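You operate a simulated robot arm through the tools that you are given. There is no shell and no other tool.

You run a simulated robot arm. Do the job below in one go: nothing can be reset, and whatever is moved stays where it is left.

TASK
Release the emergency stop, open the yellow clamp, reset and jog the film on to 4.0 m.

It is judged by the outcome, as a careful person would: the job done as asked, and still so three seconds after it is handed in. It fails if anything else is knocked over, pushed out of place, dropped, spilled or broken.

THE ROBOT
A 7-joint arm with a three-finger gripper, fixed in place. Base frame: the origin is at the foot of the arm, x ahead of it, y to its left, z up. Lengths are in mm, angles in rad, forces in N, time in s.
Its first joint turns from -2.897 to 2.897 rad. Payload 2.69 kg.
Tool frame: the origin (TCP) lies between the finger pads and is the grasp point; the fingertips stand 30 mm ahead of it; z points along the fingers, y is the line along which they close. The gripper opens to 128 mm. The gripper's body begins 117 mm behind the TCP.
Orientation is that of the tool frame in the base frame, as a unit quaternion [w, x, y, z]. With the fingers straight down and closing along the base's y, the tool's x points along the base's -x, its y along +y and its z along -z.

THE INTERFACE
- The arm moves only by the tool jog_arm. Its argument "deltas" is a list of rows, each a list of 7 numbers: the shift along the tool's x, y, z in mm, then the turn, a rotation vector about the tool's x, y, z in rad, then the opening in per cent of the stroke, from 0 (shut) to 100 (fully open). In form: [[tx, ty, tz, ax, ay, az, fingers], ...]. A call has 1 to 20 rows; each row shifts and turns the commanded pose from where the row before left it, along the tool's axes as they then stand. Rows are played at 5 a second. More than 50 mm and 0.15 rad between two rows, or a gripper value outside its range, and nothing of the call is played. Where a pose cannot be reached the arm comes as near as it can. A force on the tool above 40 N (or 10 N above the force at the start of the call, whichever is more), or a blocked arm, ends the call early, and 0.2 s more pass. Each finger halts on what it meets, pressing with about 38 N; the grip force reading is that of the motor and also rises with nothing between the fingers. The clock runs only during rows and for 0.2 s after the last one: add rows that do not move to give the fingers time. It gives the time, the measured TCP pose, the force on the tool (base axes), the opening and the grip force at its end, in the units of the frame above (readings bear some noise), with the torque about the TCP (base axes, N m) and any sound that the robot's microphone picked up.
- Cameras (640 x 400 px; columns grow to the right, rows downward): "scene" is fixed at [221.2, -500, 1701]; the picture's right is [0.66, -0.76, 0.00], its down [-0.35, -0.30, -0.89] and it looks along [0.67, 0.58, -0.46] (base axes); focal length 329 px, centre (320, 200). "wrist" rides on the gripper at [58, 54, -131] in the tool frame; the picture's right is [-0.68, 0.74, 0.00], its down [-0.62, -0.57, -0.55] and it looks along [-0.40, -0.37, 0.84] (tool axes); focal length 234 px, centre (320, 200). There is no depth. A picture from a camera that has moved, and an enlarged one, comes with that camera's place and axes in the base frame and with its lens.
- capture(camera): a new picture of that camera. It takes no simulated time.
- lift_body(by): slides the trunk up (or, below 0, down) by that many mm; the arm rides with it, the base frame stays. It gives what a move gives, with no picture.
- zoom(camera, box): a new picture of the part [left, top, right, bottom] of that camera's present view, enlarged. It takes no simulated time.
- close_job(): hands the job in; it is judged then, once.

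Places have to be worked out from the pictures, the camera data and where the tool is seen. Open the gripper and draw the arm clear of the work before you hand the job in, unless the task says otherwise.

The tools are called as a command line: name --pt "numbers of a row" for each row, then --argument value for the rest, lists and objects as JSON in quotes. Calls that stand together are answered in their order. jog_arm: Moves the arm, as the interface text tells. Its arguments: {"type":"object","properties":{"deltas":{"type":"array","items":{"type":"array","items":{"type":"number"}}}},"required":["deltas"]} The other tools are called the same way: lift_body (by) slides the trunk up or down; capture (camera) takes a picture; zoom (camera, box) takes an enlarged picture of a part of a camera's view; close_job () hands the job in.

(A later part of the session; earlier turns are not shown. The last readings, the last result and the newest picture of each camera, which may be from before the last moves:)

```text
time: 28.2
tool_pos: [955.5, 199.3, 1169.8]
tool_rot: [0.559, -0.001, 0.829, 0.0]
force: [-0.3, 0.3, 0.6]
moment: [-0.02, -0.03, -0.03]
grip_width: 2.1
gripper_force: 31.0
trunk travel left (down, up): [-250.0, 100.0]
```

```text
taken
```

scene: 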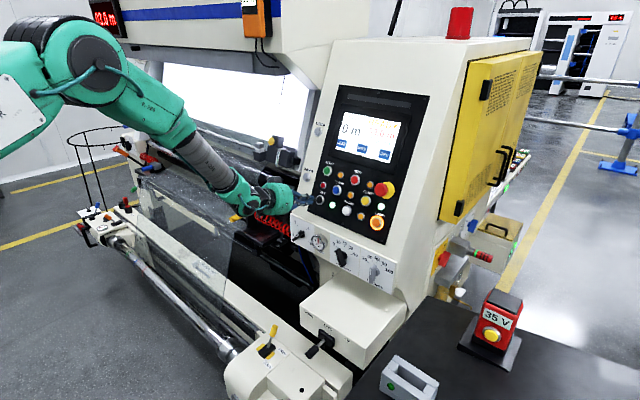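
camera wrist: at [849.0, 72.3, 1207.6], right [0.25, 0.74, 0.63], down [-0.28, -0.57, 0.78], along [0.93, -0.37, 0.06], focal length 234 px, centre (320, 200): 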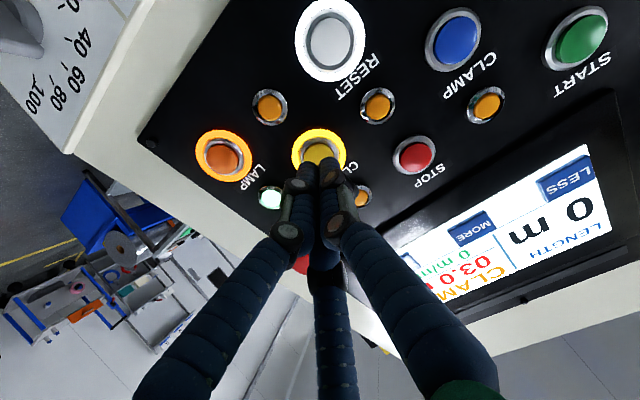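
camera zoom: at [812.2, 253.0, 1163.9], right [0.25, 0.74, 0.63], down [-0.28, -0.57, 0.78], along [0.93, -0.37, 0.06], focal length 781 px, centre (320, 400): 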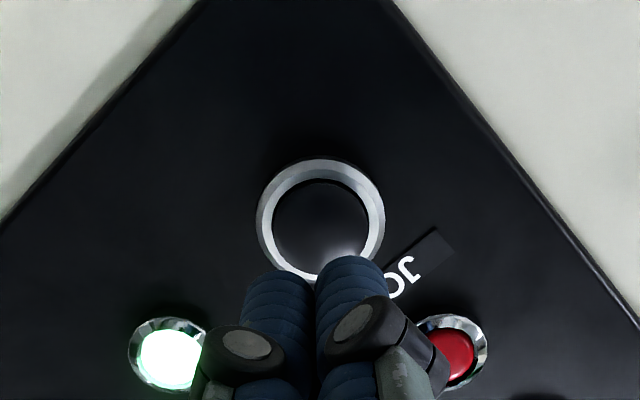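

JOG is about 3 mm off-axis, so I correct and come up to just before contact.

jog_arm --pt "1 0.8 14 0 0 0 0" --pt "1 0.7 15 0 0 0 0" --pt "0 0 14 0 0 0 0" --pt "0 0 0 0 0 0 0"

zoom --camera "wrist" --box '[240, 80, 400, 200]'

zoom --camera "scene" --box '[300, 80, 440, 250]'

```text
time: 29.2
tool_pos: [996.8, 201.7, 1149.6]
tool_rot: [0.559, 0.0, 0.829, 0.0]
force: [-1.8, 0.2, 0.6]
moment: [-0.03, 0.01, -0.01]
grip_width: 6.1
gripper_force: 31.6
trunk travel left (down, up): [-250.0, 100.0]
heard: click, click
```

```text
3.33 times, centred on (320, 140) of wrist
camera zoom: at [852.9, 254.7, 1144.5], right [0.25, 0.74, 0.63], down [-0.28, -0.57, 0.78], along [0.93, -0.37, 0.06], focal length 781 px, centre (320, 400)
```

zoom: 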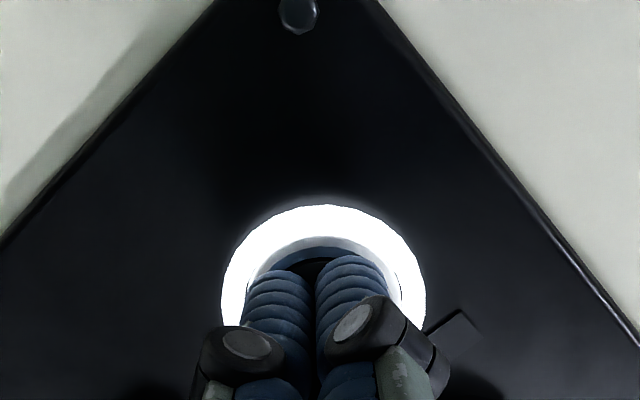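

```text
2.35 times, centred on (370, 165) of scene
camera zoom: at [221.2, -500.0, 1701.0], right [0.66, -0.76, 0.0], down [-0.35, -0.3, -0.89], along [0.67, 0.58, -0.46], focal length 774 px, centre (202, 282)
```

zoom: 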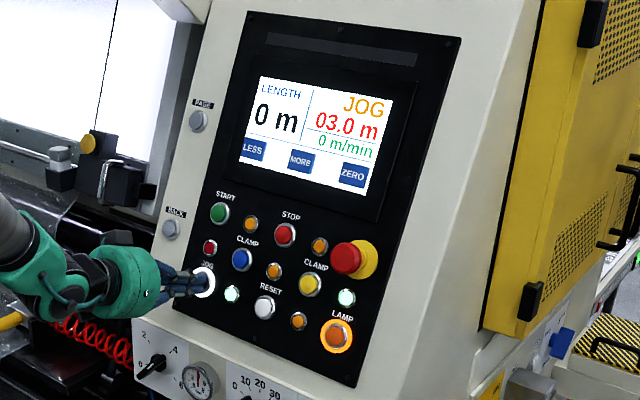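

JOG is already pressed: its ring is lit and the display says JOG, still at 3.0 m. I press a hair deeper for a sure hold and wait briefly to measure the speed.

jog_arm --pt "0 0 0.7 0 0 0 0" --pt "0 0 0 0 0 0 0"

zoom --camera "scene" --box '[330, 90, 430, 170]'

```text
time: 29.8
tool_pos: [996.9, 201.3, 1149.6]
tool_rot: [0.558, 0.0, 0.83, 0.0]
force: [-1.3, 0.2, 0.3]
moment: [-0.01, 0.0, -0.02]
grip_width: 5.9
gripper_force: 31.6
trunk travel left (down, up): [-250.0, 100.0]
```

```text
5.00 times, centred on (380, 130) of scene
camera zoom: at [221.2, -500.0, 1701.0], right [0.66, -0.76, 0.0], down [-0.35, -0.3, -0.89], along [0.67, 0.58, -0.46], focal length 1644 px, centre (20, 550)
```

zoom: 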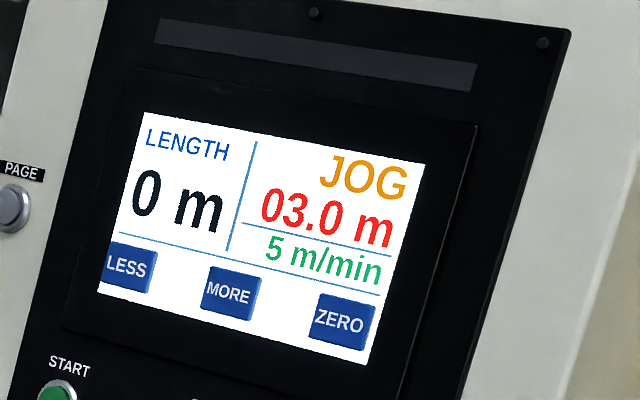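

It's running at 5 m/min, about 0.08 m/s. I hold for another second.

jog_arm --pt "0 0 0 0 0 0 0" --pt "0 0 0 0 0 0 0" --pt "0 0 0 0 0 0 0" --pt "0 0 0 0 0 0 0"

zoom --camera "scene" --box '[330, 90, 430, 170]'

```text
time: 30.8
tool_pos: [996.4, 200.1, 1150.0]
tool_rot: [0.558, -0.001, 0.83, 0.001]
force: [-1.7, -0.6, -0.1]
moment: [0.04, -0.03, -0.01]
grip_width: 5.9
gripper_force: 30.9
trunk travel left (down, up): [-250.0, 100.0]
```

```text
5.00 times, centred on (380, 130) of scene
camera zoom: at [221.2, -500.0, 1701.0], right [0.66, -0.76, 0.0], down [-0.35, -0.3, -0.89], along [0.67, 0.58, -0.46], focal length 1644 px, centre (20, 550)
```

zoom: 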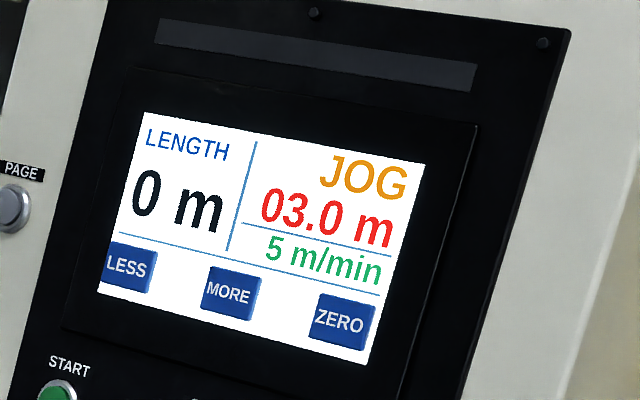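

The counter still shows 3.0. I hold another second and check that the web moves.

jog_arm --pt "0 0 0 0 0 0 0" --pt "0 0 0 0 0 0 0" --pt "0 0 0 0 0 0 0" --pt "0 0 0 0 0 0 0"

zoom --camera "scene" --box '[330, 90, 430, 170]'

capture --camera "scene"

```text
time: 31.8
tool_pos: [996.5, 201.3, 1151.1]
tool_rot: [0.559, 0.0, 0.829, 0.0]
force: [-2.1, -0.9, 0.5]
moment: [0.01, -0.02, -0.02]
grip_width: 6.0
gripper_force: 31.9
trunk travel left (down, up): [-250.0, 100.0]
```

```text
5.00 times, centred on (380, 130) of scene
camera zoom: at [221.2, -500.0, 1701.0], right [0.66, -0.76, 0.0], down [-0.35, -0.3, -0.89], along [0.67, 0.58, -0.46], focal length 1644 px, centre (20, 550)
```

zoom: 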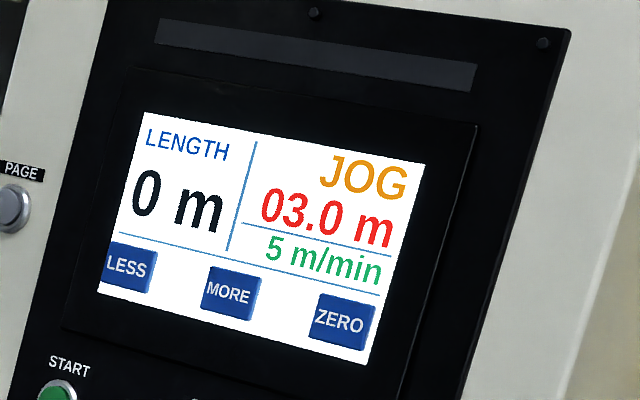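

```text
taken
```

scene: 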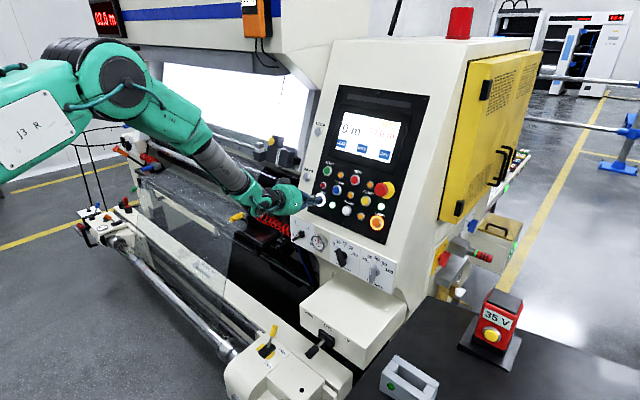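

The drive says 5 m/min but the counter stays at 3.0. Before letting more time run, I look at the web, clamps and the big counter.

zoom --camera "scene" --box '[60, 110, 320, 260]'

zoom --camera "scene" --box '[60, 0, 280, 100]'

zoom --camera "scene" --box '[210, 190, 420, 380]'

zoom --camera "scene" --box '[300, 150, 400, 240]'

```text
2.46 times, centred on (190, 185) of scene
camera zoom: at [221.2, -500.0, 1701.0], right [0.66, -0.76, 0.0], down [-0.35, -0.3, -0.89], along [0.67, 0.58, -0.46], focal length 810 px, centre (640, 237)
```

zoom: 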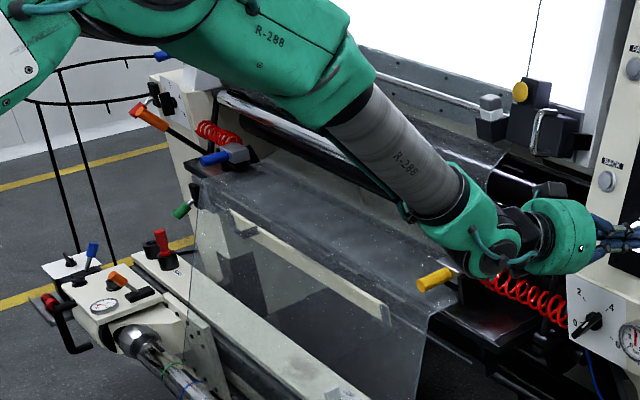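

```text
2.91 times, centred on (170, 50) of scene
camera zoom: at [221.2, -500.0, 1701.0], right [0.66, -0.76, 0.0], down [-0.35, -0.3, -0.89], along [0.67, 0.58, -0.46], focal length 957 px, centre (756, 636)
```

zoom: 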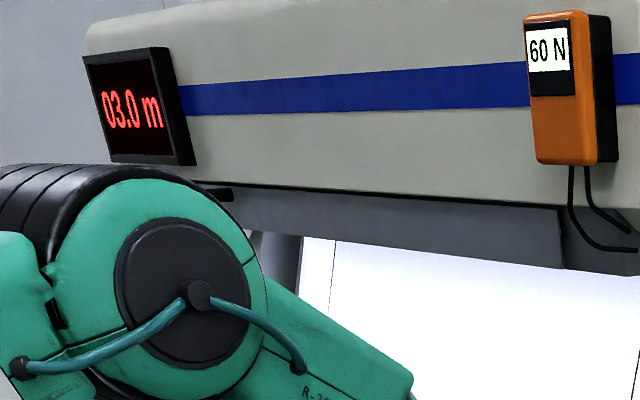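

```text
2.11 times, centred on (315, 285) of scene
camera zoom: at [221.2, -500.0, 1701.0], right [0.66, -0.76, 0.0], down [-0.35, -0.3, -0.89], along [0.67, 0.58, -0.46], focal length 692 px, centre (330, 21)
```

zoom: 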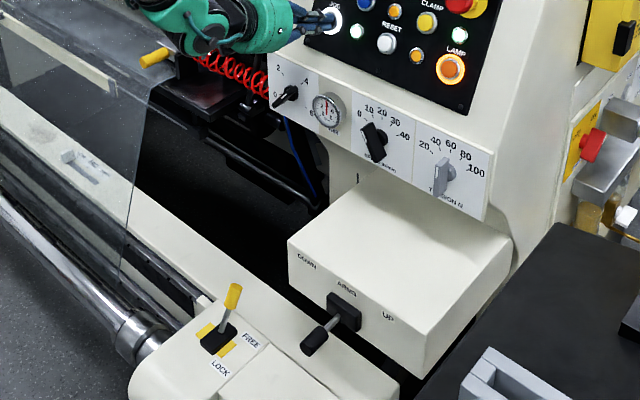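

```text
4.44 times, centred on (350, 195) of scene
camera zoom: at [221.2, -500.0, 1701.0], right [0.66, -0.76, 0.0], down [-0.35, -0.3, -0.89], along [0.67, 0.58, -0.46], focal length 1462 px, centre (187, 222)
```

zoom: 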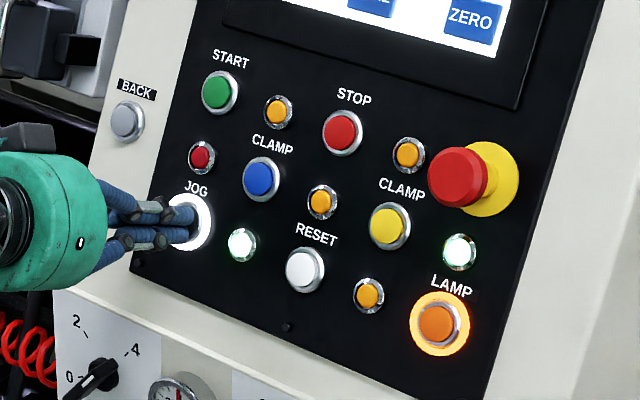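

The tension reading is still 60 N and nothing looks strained. I let one more second run and check again.

jog_arm --pt "0 0 0 0 0 0 0" --pt "0 0 0 0 0 0 0" --pt "0 0 0 0 0 0 0"

zoom --camera "scene" --box '[330, 90, 430, 170]'

zoom --camera "scene" --box '[60, 0, 280, 100]'

```text
time: 32.6
tool_pos: [996.5, 200.3, 1150.8]
tool_rot: [0.558, 0.0, 0.83, 0.0]
force: [-1.0, -0.1, 0.4]
moment: [-0.03, -0.05, -0.02]
grip_width: 6.2
gripper_force: 30.9
trunk travel left (down, up): [-250.0, 100.0]
```

```text
5.00 times, centred on (380, 130) of scene
camera zoom: at [221.2, -500.0, 1701.0], right [0.66, -0.76, 0.0], down [-0.35, -0.3, -0.89], along [0.67, 0.58, -0.46], focal length 1644 px, centre (20, 550)
```

zoom: 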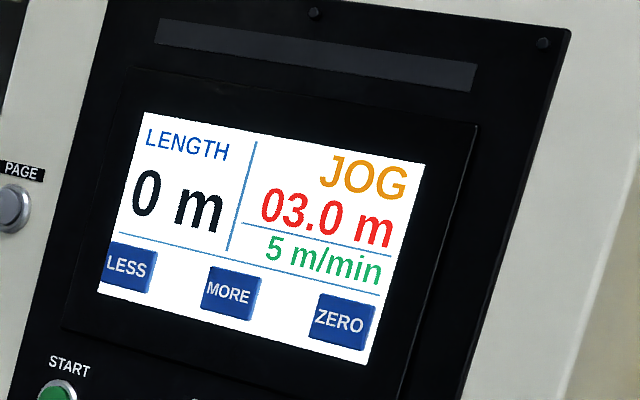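

```text
2.91 times, centred on (170, 50) of scene
camera zoom: at [221.2, -500.0, 1701.0], right [0.66, -0.76, 0.0], down [-0.35, -0.3, -0.89], along [0.67, 0.58, -0.46], focal length 957 px, centre (756, 636)
```

zoom: 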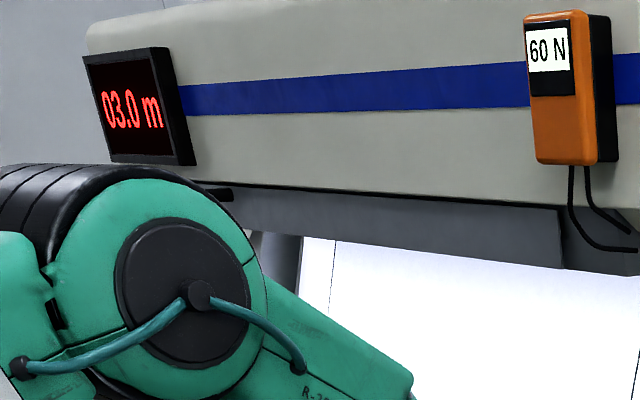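

Still 3.0 after about 3 s of running. To see whether film or rollers actually move, I take close reference views, run a short beat, then compare.

zoom --camera "scene" --box '[70, 200, 250, 370]'

zoom --camera "scene" --box '[130, 120, 240, 190]'

capture --camera "wrist"

zoom --camera "scene" --box '[420, 200, 520, 300]'

```text
2.35 times, centred on (160, 285) of scene
camera zoom: at [221.2, -500.0, 1701.0], right [0.66, -0.76, 0.0], down [-0.35, -0.3, -0.89], along [0.67, 0.58, -0.46], focal length 774 px, centre (696, 0)
```

zoom: 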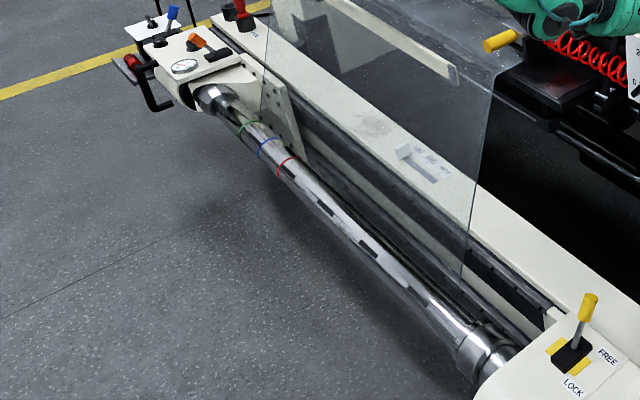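

```text
5.71 times, centred on (185, 155) of scene
camera zoom: at [221.2, -500.0, 1701.0], right [0.66, -0.76, 0.0], down [-0.35, -0.3, -0.89], along [0.67, 0.58, -0.46], focal length 1879 px, centre (1091, 457)
```

zoom: 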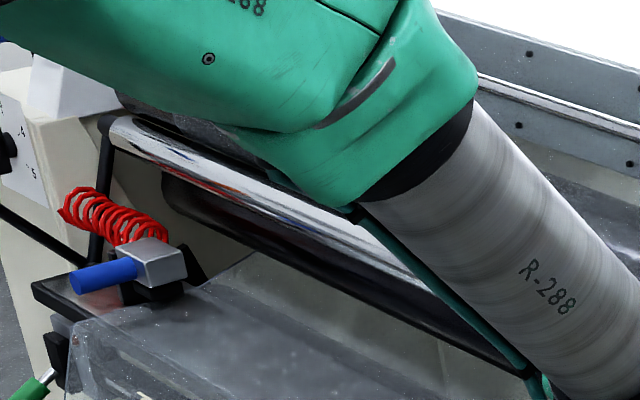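

```text
taken
camera wrist: at [852.7, 254.7, 1144.5], right [0.25, 0.74, 0.63], down [-0.28, -0.57, 0.78], along [0.93, -0.37, 0.06], focal length 234 px, centre (320, 200)
```

wrist: 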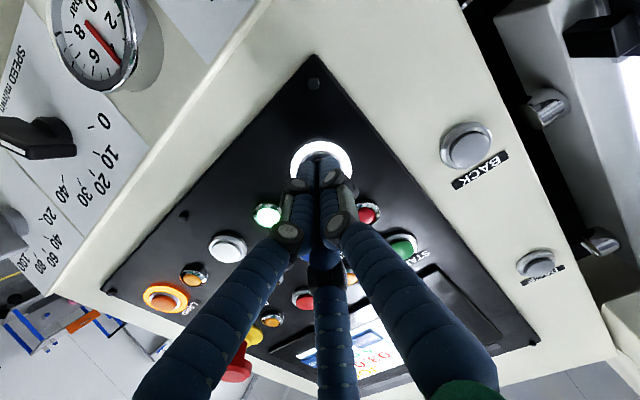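

```text
4.00 times, centred on (470, 250) of scene
camera zoom: at [221.2, -500.0, 1701.0], right [0.66, -0.76, 0.0], down [-0.35, -0.3, -0.89], along [0.67, 0.58, -0.46], focal length 1315 px, centre (-280, 0)
```

zoom: 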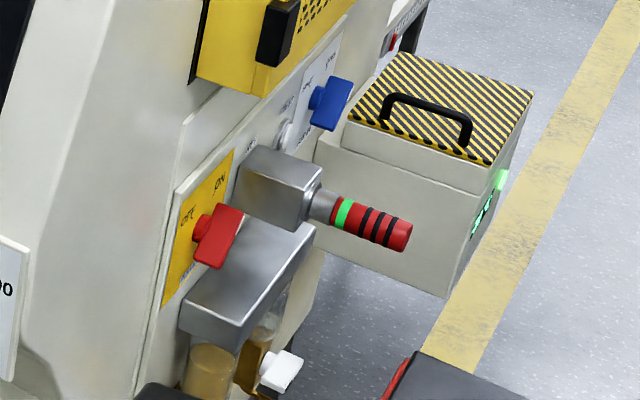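

References taken. I run 0.4 s more and compare the rollers, shaft and counter.

jog_arm --pt "0 0 0 0 0 0 0"

zoom --camera "scene" --box '[70, 200, 250, 370]'

zoom --camera "scene" --box '[330, 90, 430, 170]'

zoom --camera "scene" --box '[130, 120, 240, 190]'

```text
time: 33.0
tool_pos: [996.3, 201.6, 1149.3]
tool_rot: [0.559, -0.001, 0.829, 0.001]
force: [-0.7, 0.7, 0.9]
moment: [0.02, -0.04, -0.01]
grip_width: 6.2
gripper_force: 30.6
trunk travel left (down, up): [-250.0, 100.0]
```

```text
2.35 times, centred on (160, 285) of scene
camera zoom: at [221.2, -500.0, 1701.0], right [0.66, -0.76, 0.0], down [-0.35, -0.3, -0.89], along [0.67, 0.58, -0.46], focal length 774 px, centre (696, 0)
```

zoom: 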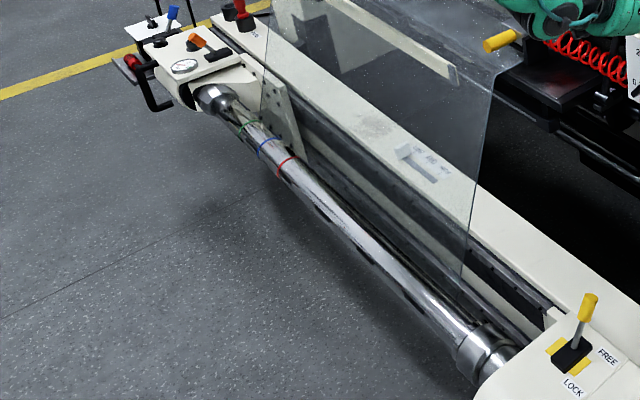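

```text
5.00 times, centred on (380, 130) of scene
camera zoom: at [221.2, -500.0, 1701.0], right [0.66, -0.76, 0.0], down [-0.35, -0.3, -0.89], along [0.67, 0.58, -0.46], focal length 1644 px, centre (20, 550)
```

zoom: 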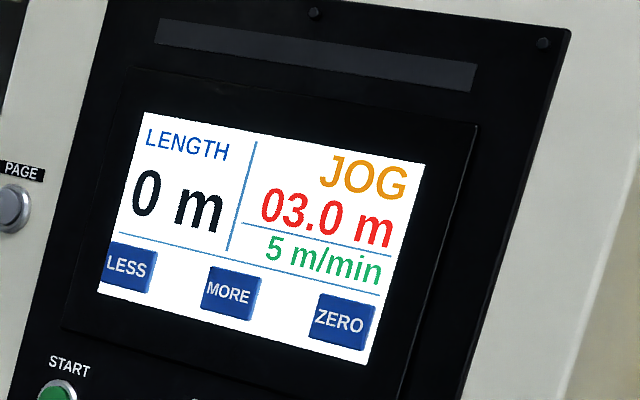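

```text
5.71 times, centred on (185, 155) of scene
camera zoom: at [221.2, -500.0, 1701.0], right [0.66, -0.76, 0.0], down [-0.35, -0.3, -0.89], along [0.67, 0.58, -0.46], focal length 1879 px, centre (1091, 457)
```

zoom: 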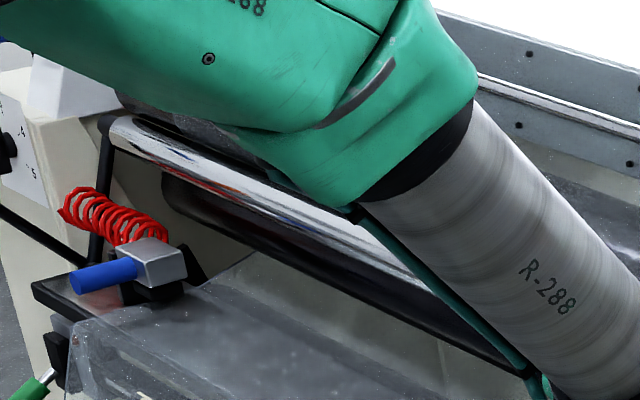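

The unwind shaft has clearly turned (its dark marks moved), so film is running and the counter just updates coarsely or late. By dead reckoning it's at about 3.3 m, and I keep holding in one-second beats.

jog_arm --pt "0 0 0 0 0 0 0" --pt "0 0 0 0 0 0 0" --pt "0 0 0 0 0 0 0" --pt "0 0 0 0 0 0 0"

zoom --camera "scene" --box '[330, 90, 430, 170]'

zoom --camera "scene" --box '[80, 0, 140, 40]'

```text
time: 34.0
tool_pos: [996.3, 199.8, 1150.4]
tool_rot: [0.559, 0.0, 0.829, 0.0]
force: [-1.0, -1.3, 0.3]
moment: [-0.01, -0.01, 0.02]
grip_width: 6.3
gripper_force: 31.7
trunk travel left (down, up): [-250.0, 100.0]
```

```text
5.00 times, centred on (380, 130) of scene
camera zoom: at [221.2, -500.0, 1701.0], right [0.66, -0.76, 0.0], down [-0.35, -0.3, -0.89], along [0.67, 0.58, -0.46], focal length 1644 px, centre (20, 550)
```

zoom: 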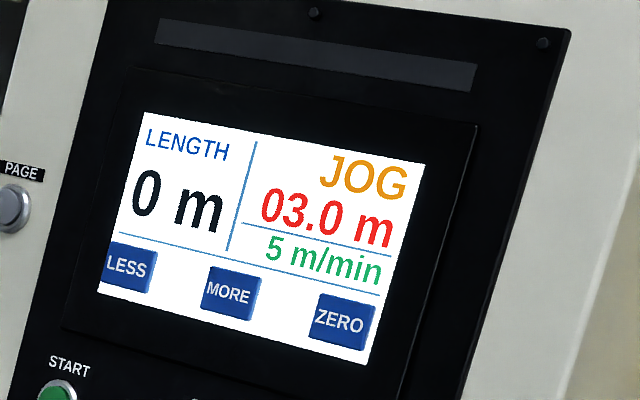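

```text
10.00 times, centred on (110, 20) of scene
camera zoom: at [221.2, -500.0, 1701.0], right [0.66, -0.76, 0.0], down [-0.35, -0.3, -0.89], along [0.67, 0.58, -0.46], focal length 3289 px, centre (2420, 2000)
```

zoom: 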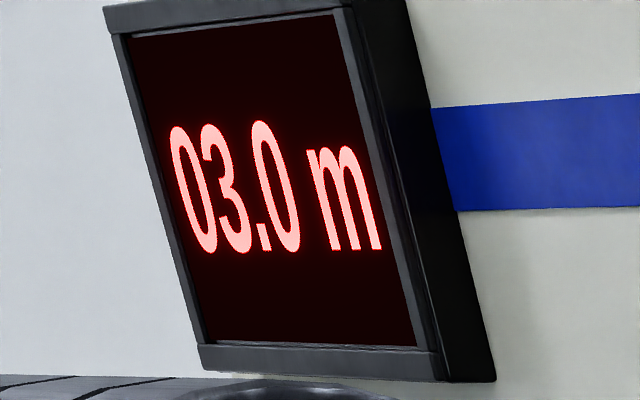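

Still 3.0 on both counters at roughly 3.42 m by reckoning. I continue for short beats, watching for a step around 3.5.

jog_arm --pt "0 0 0 0 0 0 0" --pt "0 0 0 0 0 0 0" --pt "0 0 0 0 0 0 0" --pt "0 0 0 0 0 0 0"

zoom --camera "scene" --box '[330, 90, 430, 170]'

```text
time: 35.0
tool_pos: [997.3, 200.2, 1149.0]
tool_rot: [0.559, 0.0, 0.829, 0.0]
force: [-0.3, 0.1, 0.5]
moment: [-0.03, -0.02, -0.03]
grip_width: 5.9
gripper_force: 31.1
trunk travel left (down, up): [-250.0, 100.0]
```

```text
5.00 times, centred on (380, 130) of scene
camera zoom: at [221.2, -500.0, 1701.0], right [0.66, -0.76, 0.0], down [-0.35, -0.3, -0.89], along [0.67, 0.58, -0.46], focal length 1644 px, centre (20, 550)
```

zoom: 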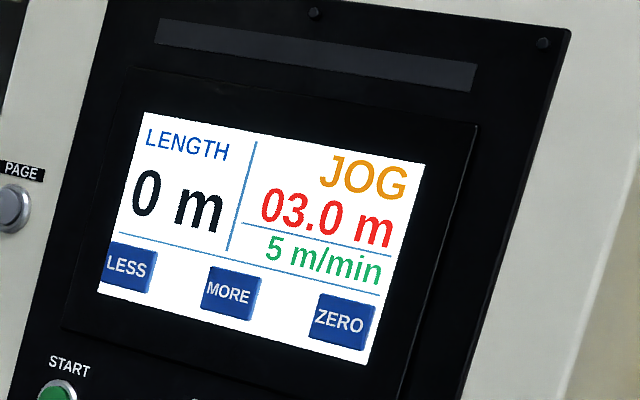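

About 3.5 m by reckoning, and the counter is unchanged. It may only count whole metres or lag, so I continue with one-second beats, well short of 4.0.

jog_arm --pt "0 0 0 0 0 0 0" --pt "0 0 0 0 0 0 0" --pt "0 0 0 0 0 0 0" --pt "0 0 0 0 0 0 0"

zoom --camera "scene" --box '[330, 90, 430, 170]'

zoom --camera "scene" --box '[70, 130, 250, 300]'

```text
time: 36.0
tool_pos: [996.1, 200.4, 1151.1]
tool_rot: [0.559, 0.0, 0.829, 0.0]
force: [-0.9, 0.1, 0.1]
moment: [0.03, -0.03, -0.03]
grip_width: 6.1
gripper_force: 31.7
trunk travel left (down, up): [-250.0, 100.0]
```

```text
5.00 times, centred on (380, 130) of scene
camera zoom: at [221.2, -500.0, 1701.0], right [0.66, -0.76, 0.0], down [-0.35, -0.3, -0.89], along [0.67, 0.58, -0.46], focal length 1644 px, centre (20, 550)
```

zoom: 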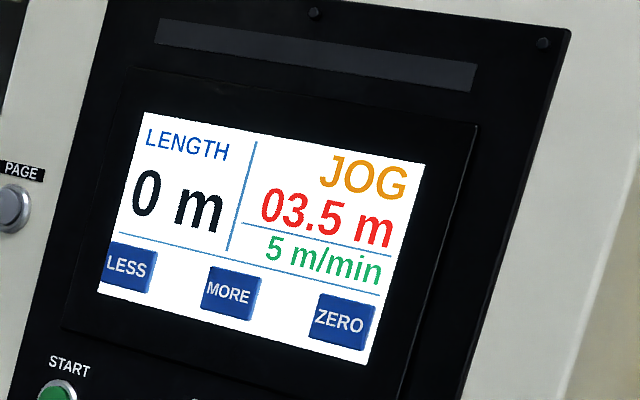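

```text
2.35 times, centred on (160, 215) of scene
camera zoom: at [221.2, -500.0, 1701.0], right [0.66, -0.76, 0.0], down [-0.35, -0.3, -0.89], along [0.67, 0.58, -0.46], focal length 774 px, centre (696, 165)
```

zoom: 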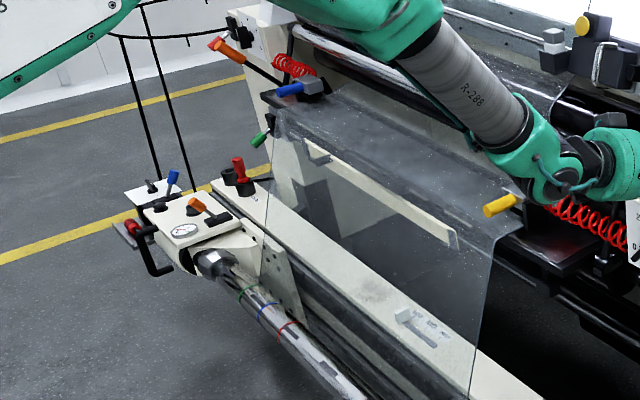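

The counter stepped to 3.5 between t=35 and 36, so it counts in half metres, consistent with 5 m/min. 4.0 is due at about t=41 to 41.5. I hold to 38.2 first and check.

jog_arm --pt "0 0 0 0 0 0 0" --pt "0 0 0 0 0 0 0" --pt "0 0 0 0 0 0 0" --pt "0 0 0 0 0 0 0" --pt "0 0 0 0 0 0 0" --pt "0 0 0 0 0 0 0" --pt "0 0 0 0 0 0 0" --pt "0 0 0 0 0 0 0" --pt "0 0 0 0 0 0 0" --pt "0 0 0 0 0 0 0"

zoom --camera "scene" --box '[330, 90, 430, 170]'

```text
time: 38.2
tool_pos: [996.6, 200.3, 1149.8]
tool_rot: [0.559, 0.0, 0.829, 0.0]
force: [-0.5, -0.5, 0.7]
moment: [0.0, -0.03, -0.02]
grip_width: 5.9
gripper_force: 31.7
trunk travel left (down, up): [-250.0, 100.0]
```

```text
5.00 times, centred on (380, 130) of scene
camera zoom: at [221.2, -500.0, 1701.0], right [0.66, -0.76, 0.0], down [-0.35, -0.3, -0.89], along [0.67, 0.58, -0.46], focal length 1644 px, centre (20, 550)
```

zoom: 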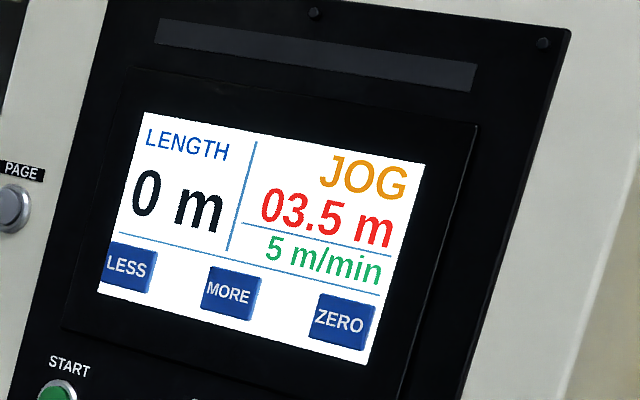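

Still jogging at 5 m/min with 3.5 shown. I hold to about t=40.4.

jog_arm --pt "0 0 0 0 0 0 0" --pt "0 0 0 0 0 0 0" --pt "0 0 0 0 0 0 0" --pt "0 0 0 0 0 0 0" --pt "0 0 0 0 0 0 0" --pt "0 0 0 0 0 0 0" --pt "0 0 0 0 0 0 0" --pt "0 0 0 0 0 0 0" --pt "0 0 0 0 0 0 0" --pt "0 0 0 0 0 0 0"

zoom --camera "scene" --box '[330, 90, 430, 170]'

```text
time: 40.4
tool_pos: [997.0, 201.1, 1149.8]
tool_rot: [0.559, 0.0, 0.83, 0.0]
force: [-1.8, -1.1, -0.1]
moment: [0.03, 0.02, 0.0]
grip_width: 5.7
gripper_force: 31.4
trunk travel left (down, up): [-250.0, 100.0]
```

```text
5.00 times, centred on (380, 130) of scene
camera zoom: at [221.2, -500.0, 1701.0], right [0.66, -0.76, 0.0], down [-0.35, -0.3, -0.89], along [0.67, 0.58, -0.46], focal length 1644 px, centre (20, 550)
```

zoom: 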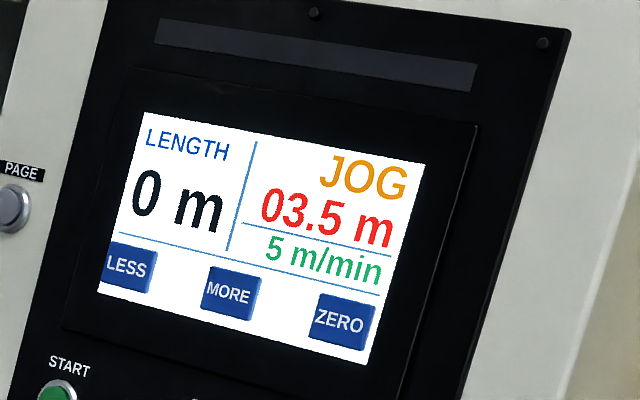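

Close now, so I use the shortest beats (0.4 s) and watch the counter after each.

jog_arm --pt "0 0 0 0 0 0 0"

zoom --camera "scene" --box '[330, 90, 430, 170]'

```text
time: 40.8
tool_pos: [996.3, 200.8, 1150.5]
tool_rot: [0.559, 0.0, 0.829, 0.0]
force: [-1.1, -0.2, -1.1]
moment: [-0.02, -0.01, 0.04]
grip_width: 5.8
gripper_force: 31.5
trunk travel left (down, up): [-250.0, 100.0]
```

```text
5.00 times, centred on (380, 130) of scene
camera zoom: at [221.2, -500.0, 1701.0], right [0.66, -0.76, 0.0], down [-0.35, -0.3, -0.89], along [0.67, 0.58, -0.46], focal length 1644 px, centre (20, 550)
```

zoom: 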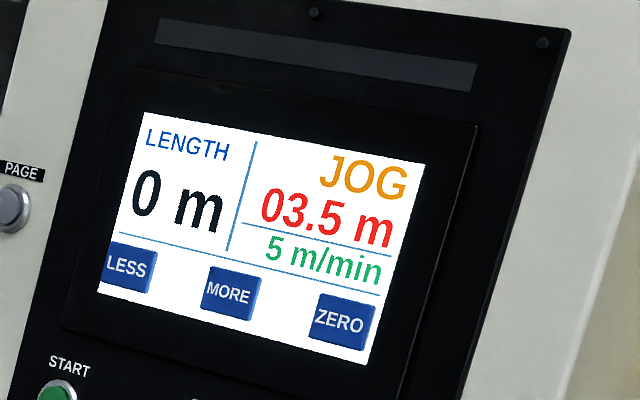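

Still 3.5; one more 0.4 s beat.

jog_arm --pt "0 0 0 0 0 0 0"

zoom --camera "scene" --box '[330, 90, 430, 170]'

```text
time: 41.2
tool_pos: [995.3, 199.9, 1150.4]
tool_rot: [0.559, 0.0, 0.829, 0.0]
force: [-1.5, -0.1, 0.8]
moment: [0.04, -0.02, 0.01]
grip_width: 6.3
gripper_force: 31.6
trunk travel left (down, up): [-250.0, 100.0]
```

```text
5.00 times, centred on (380, 130) of scene
camera zoom: at [221.2, -500.0, 1701.0], right [0.66, -0.76, 0.0], down [-0.35, -0.3, -0.89], along [0.67, 0.58, -0.46], focal length 1644 px, centre (20, 550)
```

zoom: 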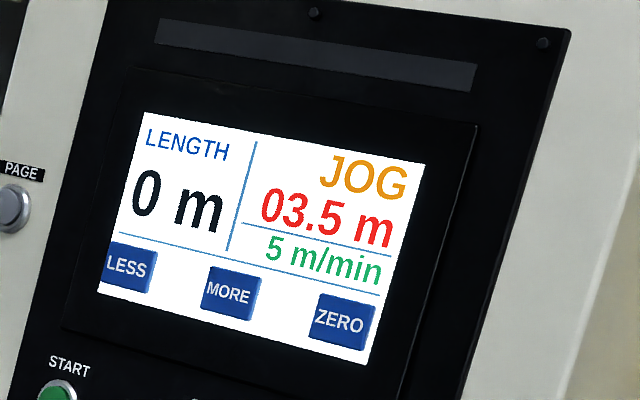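

Not yet; another 0.4 s beat.

jog_arm --pt "0 0 0 0 0 0 0"

zoom --camera "scene" --box '[330, 90, 430, 170]'

```text
time: 41.6
tool_pos: [996.0, 200.6, 1150.4]
tool_rot: [0.558, 0.0, 0.83, 0.0]
force: [-0.9, 0.7, 0.5]
moment: [-0.01, 0.01, 0.02]
grip_width: 6.1
gripper_force: 31.0
trunk travel left (down, up): [-250.0, 100.0]
```

```text
5.00 times, centred on (380, 130) of scene
camera zoom: at [221.2, -500.0, 1701.0], right [0.66, -0.76, 0.0], down [-0.35, -0.3, -0.89], along [0.67, 0.58, -0.46], focal length 1644 px, centre (20, 550)
```

zoom: 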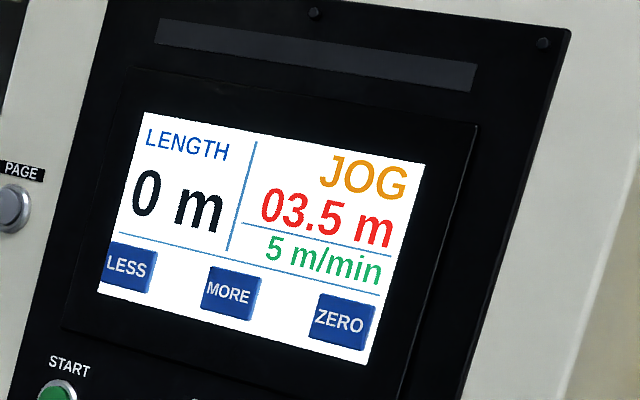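

Still 3.5; the step is due by t≈42. Another 0.4 s beat.

jog_arm --pt "0 0 0 0 0 0 0"

zoom --camera "scene" --box '[330, 90, 430, 170]'

```text
time: 42.0
tool_pos: [995.8, 200.6, 1150.4]
tool_rot: [0.558, 0.001, 0.83, -0.001]
force: [-2.3, -0.5, 0.6]
moment: [-0.04, 0.02, -0.01]
grip_width: 5.9
gripper_force: 31.6
trunk travel left (down, up): [-250.0, 100.0]
```

```text
5.00 times, centred on (380, 130) of scene
camera zoom: at [221.2, -500.0, 1701.0], right [0.66, -0.76, 0.0], down [-0.35, -0.3, -0.89], along [0.67, 0.58, -0.46], focal length 1644 px, centre (20, 550)
```

zoom: 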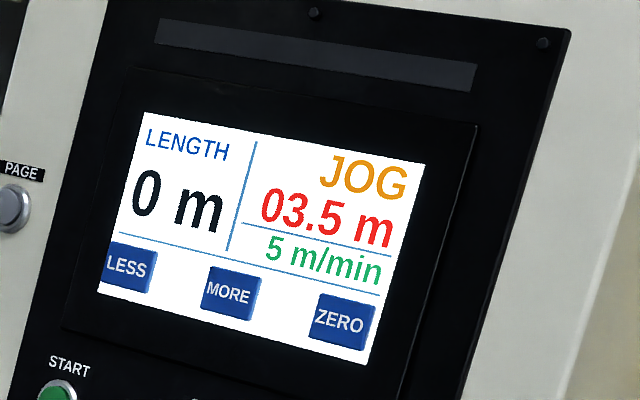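

The true speed must be slightly under 5 m/min. Continuing in 0.4 s beats.

jog_arm --pt "0 0 0 0 0 0 0"

zoom --camera "scene" --box '[330, 90, 430, 170]'

```text
time: 42.4
tool_pos: [997.4, 200.4, 1150.8]
tool_rot: [0.558, -0.001, 0.83, 0.0]
force: [-1.2, 0.1, 1.1]
moment: [0.03, -0.01, -0.01]
grip_width: 6.0
gripper_force: 31.4
trunk travel left (down, up): [-250.0, 100.0]
```

```text
5.00 times, centred on (380, 130) of scene
camera zoom: at [221.2, -500.0, 1701.0], right [0.66, -0.76, 0.0], down [-0.35, -0.3, -0.89], along [0.67, 0.58, -0.46], focal length 1644 px, centre (20, 550)
```

zoom: 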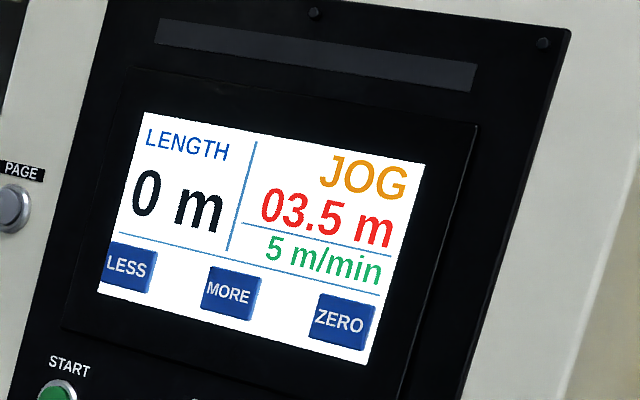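

Still 3.5; another short beat.

jog_arm --pt "0 0 0 0 0 0 0"

zoom --camera "scene" --box '[330, 90, 430, 170]'

```text
time: 42.8
tool_pos: [998.1, 200.8, 1149.9]
tool_rot: [0.559, 0.0, 0.829, 0.0]
force: [-0.6, 0.5, 0.3]
moment: [0.01, 0.0, 0.0]
grip_width: 6.0
gripper_force: 31.2
trunk travel left (down, up): [-250.0, 100.0]
```

```text
5.00 times, centred on (380, 130) of scene
camera zoom: at [221.2, -500.0, 1701.0], right [0.66, -0.76, 0.0], down [-0.35, -0.3, -0.89], along [0.67, 0.58, -0.46], focal length 1644 px, centre (20, 550)
```

zoom: 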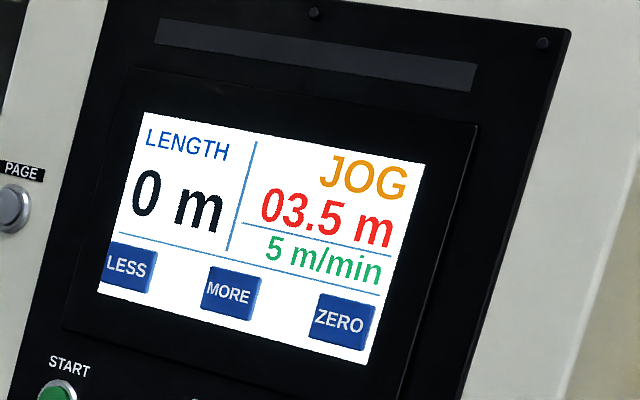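

Allowing for 4.2 to 4.8 m/min, the flip should fall by about t=43.2. Next short beat.

jog_arm --pt "0 0 0 0 0 0 0"

zoom --camera "scene" --box '[330, 90, 430, 170]'

```text
time: 43.2
tool_pos: [995.7, 201.5, 1150.0]
tool_rot: [0.559, 0.001, 0.829, -0.001]
force: [-1.2, -0.1, 1.0]
moment: [0.0, 0.02, 0.0]
grip_width: 6.2
gripper_force: 31.7
trunk travel left (down, up): [-250.0, 100.0]
```

```text
5.00 times, centred on (380, 130) of scene
camera zoom: at [221.2, -500.0, 1701.0], right [0.66, -0.76, 0.0], down [-0.35, -0.3, -0.89], along [0.67, 0.58, -0.46], focal length 1644 px, centre (20, 550)
```

zoom: 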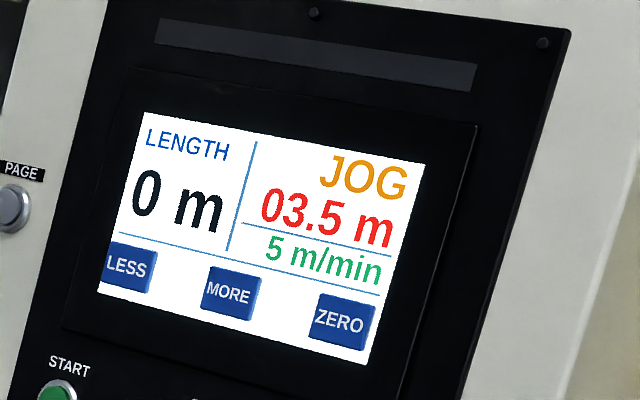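

Past the expected time, I check that JOG is still lit and the shaft is turning before letting more time run.

zoom --camera "scene" --box '[300, 80, 440, 250]'

zoom --camera "scene" --box '[120, 230, 230, 350]'

zoom --camera "scene" --box '[80, 0, 140, 40]'

```text
2.35 times, centred on (370, 165) of scene
camera zoom: at [221.2, -500.0, 1701.0], right [0.66, -0.76, 0.0], down [-0.35, -0.3, -0.89], along [0.67, 0.58, -0.46], focal length 774 px, centre (202, 282)
```

zoom: 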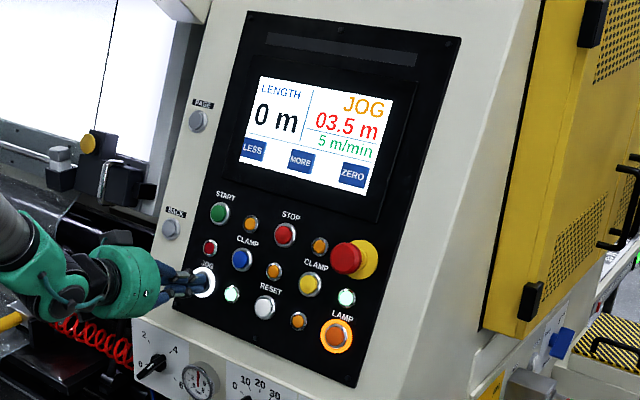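

```text
3.33 times, centred on (175, 290) of scene
camera zoom: at [221.2, -500.0, 1701.0], right [0.66, -0.76, 0.0], down [-0.35, -0.3, -0.89], along [0.67, 0.58, -0.46], focal length 1096 px, centre (803, -100)
```

zoom: 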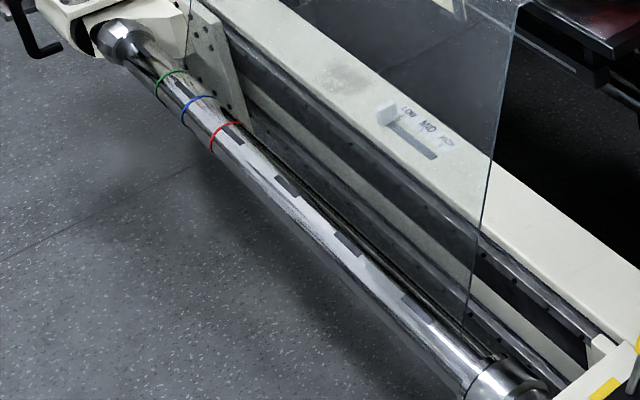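

```text
10.00 times, centred on (110, 20) of scene
camera zoom: at [221.2, -500.0, 1701.0], right [0.66, -0.76, 0.0], down [-0.35, -0.3, -0.89], along [0.67, 0.58, -0.46], focal length 3289 px, centre (2420, 2000)
```

zoom: 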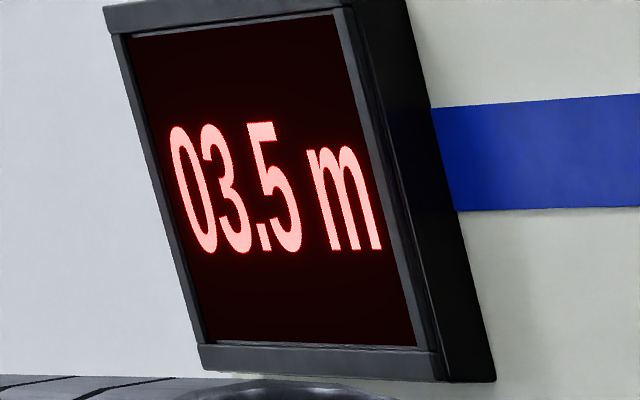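

JOG is still lit and both counters agree on 3.5, so I trust the counter. Next 0.4 s beat.

jog_arm --pt "0 0 0 0 0 0 0"

zoom --camera "scene" --box '[330, 90, 430, 170]'

zoom --camera "scene" --box '[120, 230, 230, 350]'

```text
time: 43.6
tool_pos: [996.2, 200.4, 1150.6]
tool_rot: [0.559, 0.0, 0.829, 0.001]
force: [-0.5, 0.1, 0.5]
moment: [-0.02, 0.0, 0.01]
grip_width: 5.9
gripper_force: 31.8
trunk travel left (down, up): [-250.0, 100.0]
```

```text
5.00 times, centred on (380, 130) of scene
camera zoom: at [221.2, -500.0, 1701.0], right [0.66, -0.76, 0.0], down [-0.35, -0.3, -0.89], along [0.67, 0.58, -0.46], focal length 1644 px, centre (20, 550)
```

zoom: 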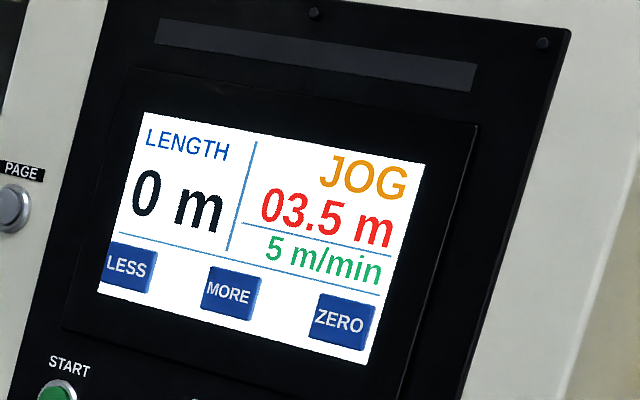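

```text
3.33 times, centred on (175, 290) of scene
camera zoom: at [221.2, -500.0, 1701.0], right [0.66, -0.76, 0.0], down [-0.35, -0.3, -0.89], along [0.67, 0.58, -0.46], focal length 1096 px, centre (803, -100)
```

zoom: 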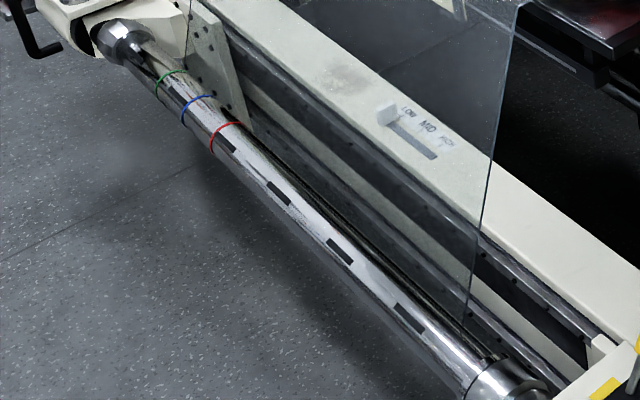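

The shaft marks moved only slightly in 0.4 s, so the real film speed is nearer 4 m/min. I continue with short beats.

jog_arm --pt "0 0 0 0 0 0 0"

zoom --camera "scene" --box '[330, 90, 430, 170]'

zoom --camera "scene" --box '[120, 230, 230, 350]'

```text
time: 44.0
tool_pos: [995.6, 201.3, 1149.5]
tool_rot: [0.558, 0.001, 0.83, -0.001]
force: [-0.9, -0.3, 0.7]
moment: [0.0, -0.01, 0.0]
grip_width: 6.1
gripper_force: 31.5
trunk travel left (down, up): [-250.0, 100.0]
```

```text
5.00 times, centred on (380, 130) of scene
camera zoom: at [221.2, -500.0, 1701.0], right [0.66, -0.76, 0.0], down [-0.35, -0.3, -0.89], along [0.67, 0.58, -0.46], focal length 1644 px, centre (20, 550)
```

zoom: 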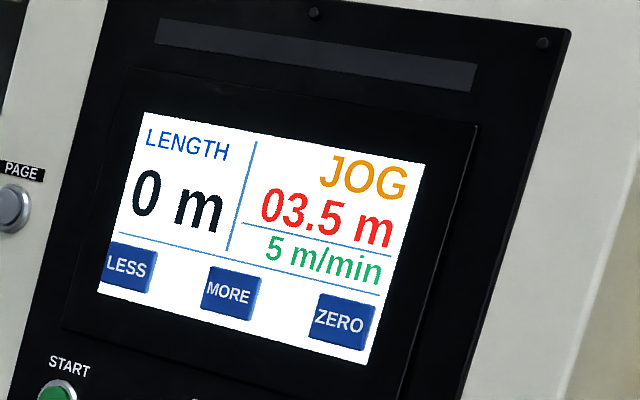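

```text
3.33 times, centred on (175, 290) of scene
camera zoom: at [221.2, -500.0, 1701.0], right [0.66, -0.76, 0.0], down [-0.35, -0.3, -0.89], along [0.67, 0.58, -0.46], focal length 1096 px, centre (803, -100)
```

zoom: 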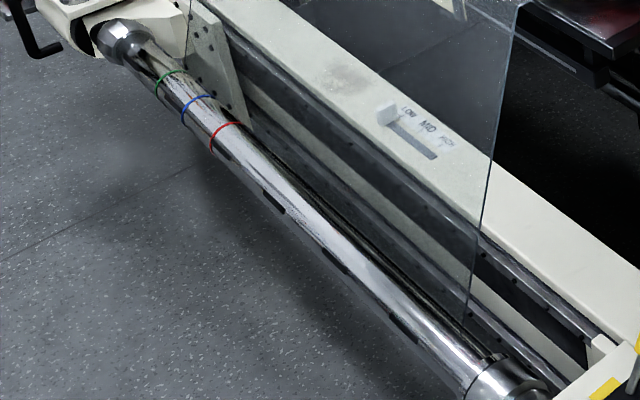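

Shaft rotation continues. To judge the film speed independently, I compare film specks before and after the next beat.

zoom --camera "scene" --box '[140, 170, 220, 230]'

zoom --camera "scene" --box '[150, 220, 210, 265]'

```text
6.67 times, centred on (180, 200) of scene
camera zoom: at [221.2, -500.0, 1701.0], right [0.66, -0.76, 0.0], down [-0.35, -0.3, -0.89], along [0.67, 0.58, -0.46], focal length 2192 px, centre (1253, 200)
```

zoom: 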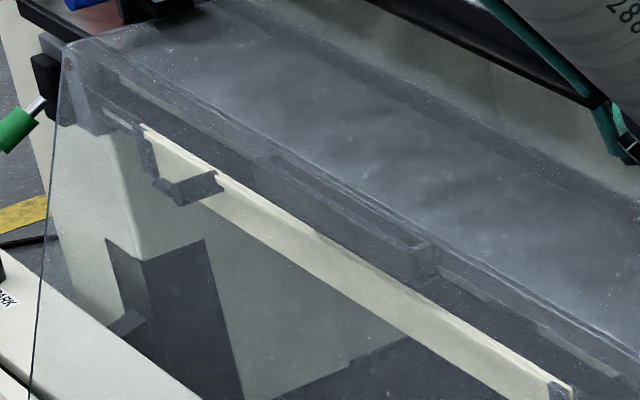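

```text
8.89 times, centred on (180, 242) of scene
camera zoom: at [221.2, -500.0, 1701.0], right [0.66, -0.76, 0.0], down [-0.35, -0.3, -0.89], along [0.67, 0.58, -0.46], focal length 2923 px, centre (1564, -178)
```

zoom: 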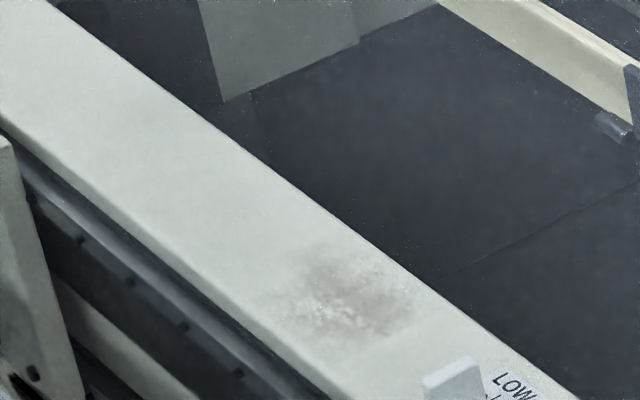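

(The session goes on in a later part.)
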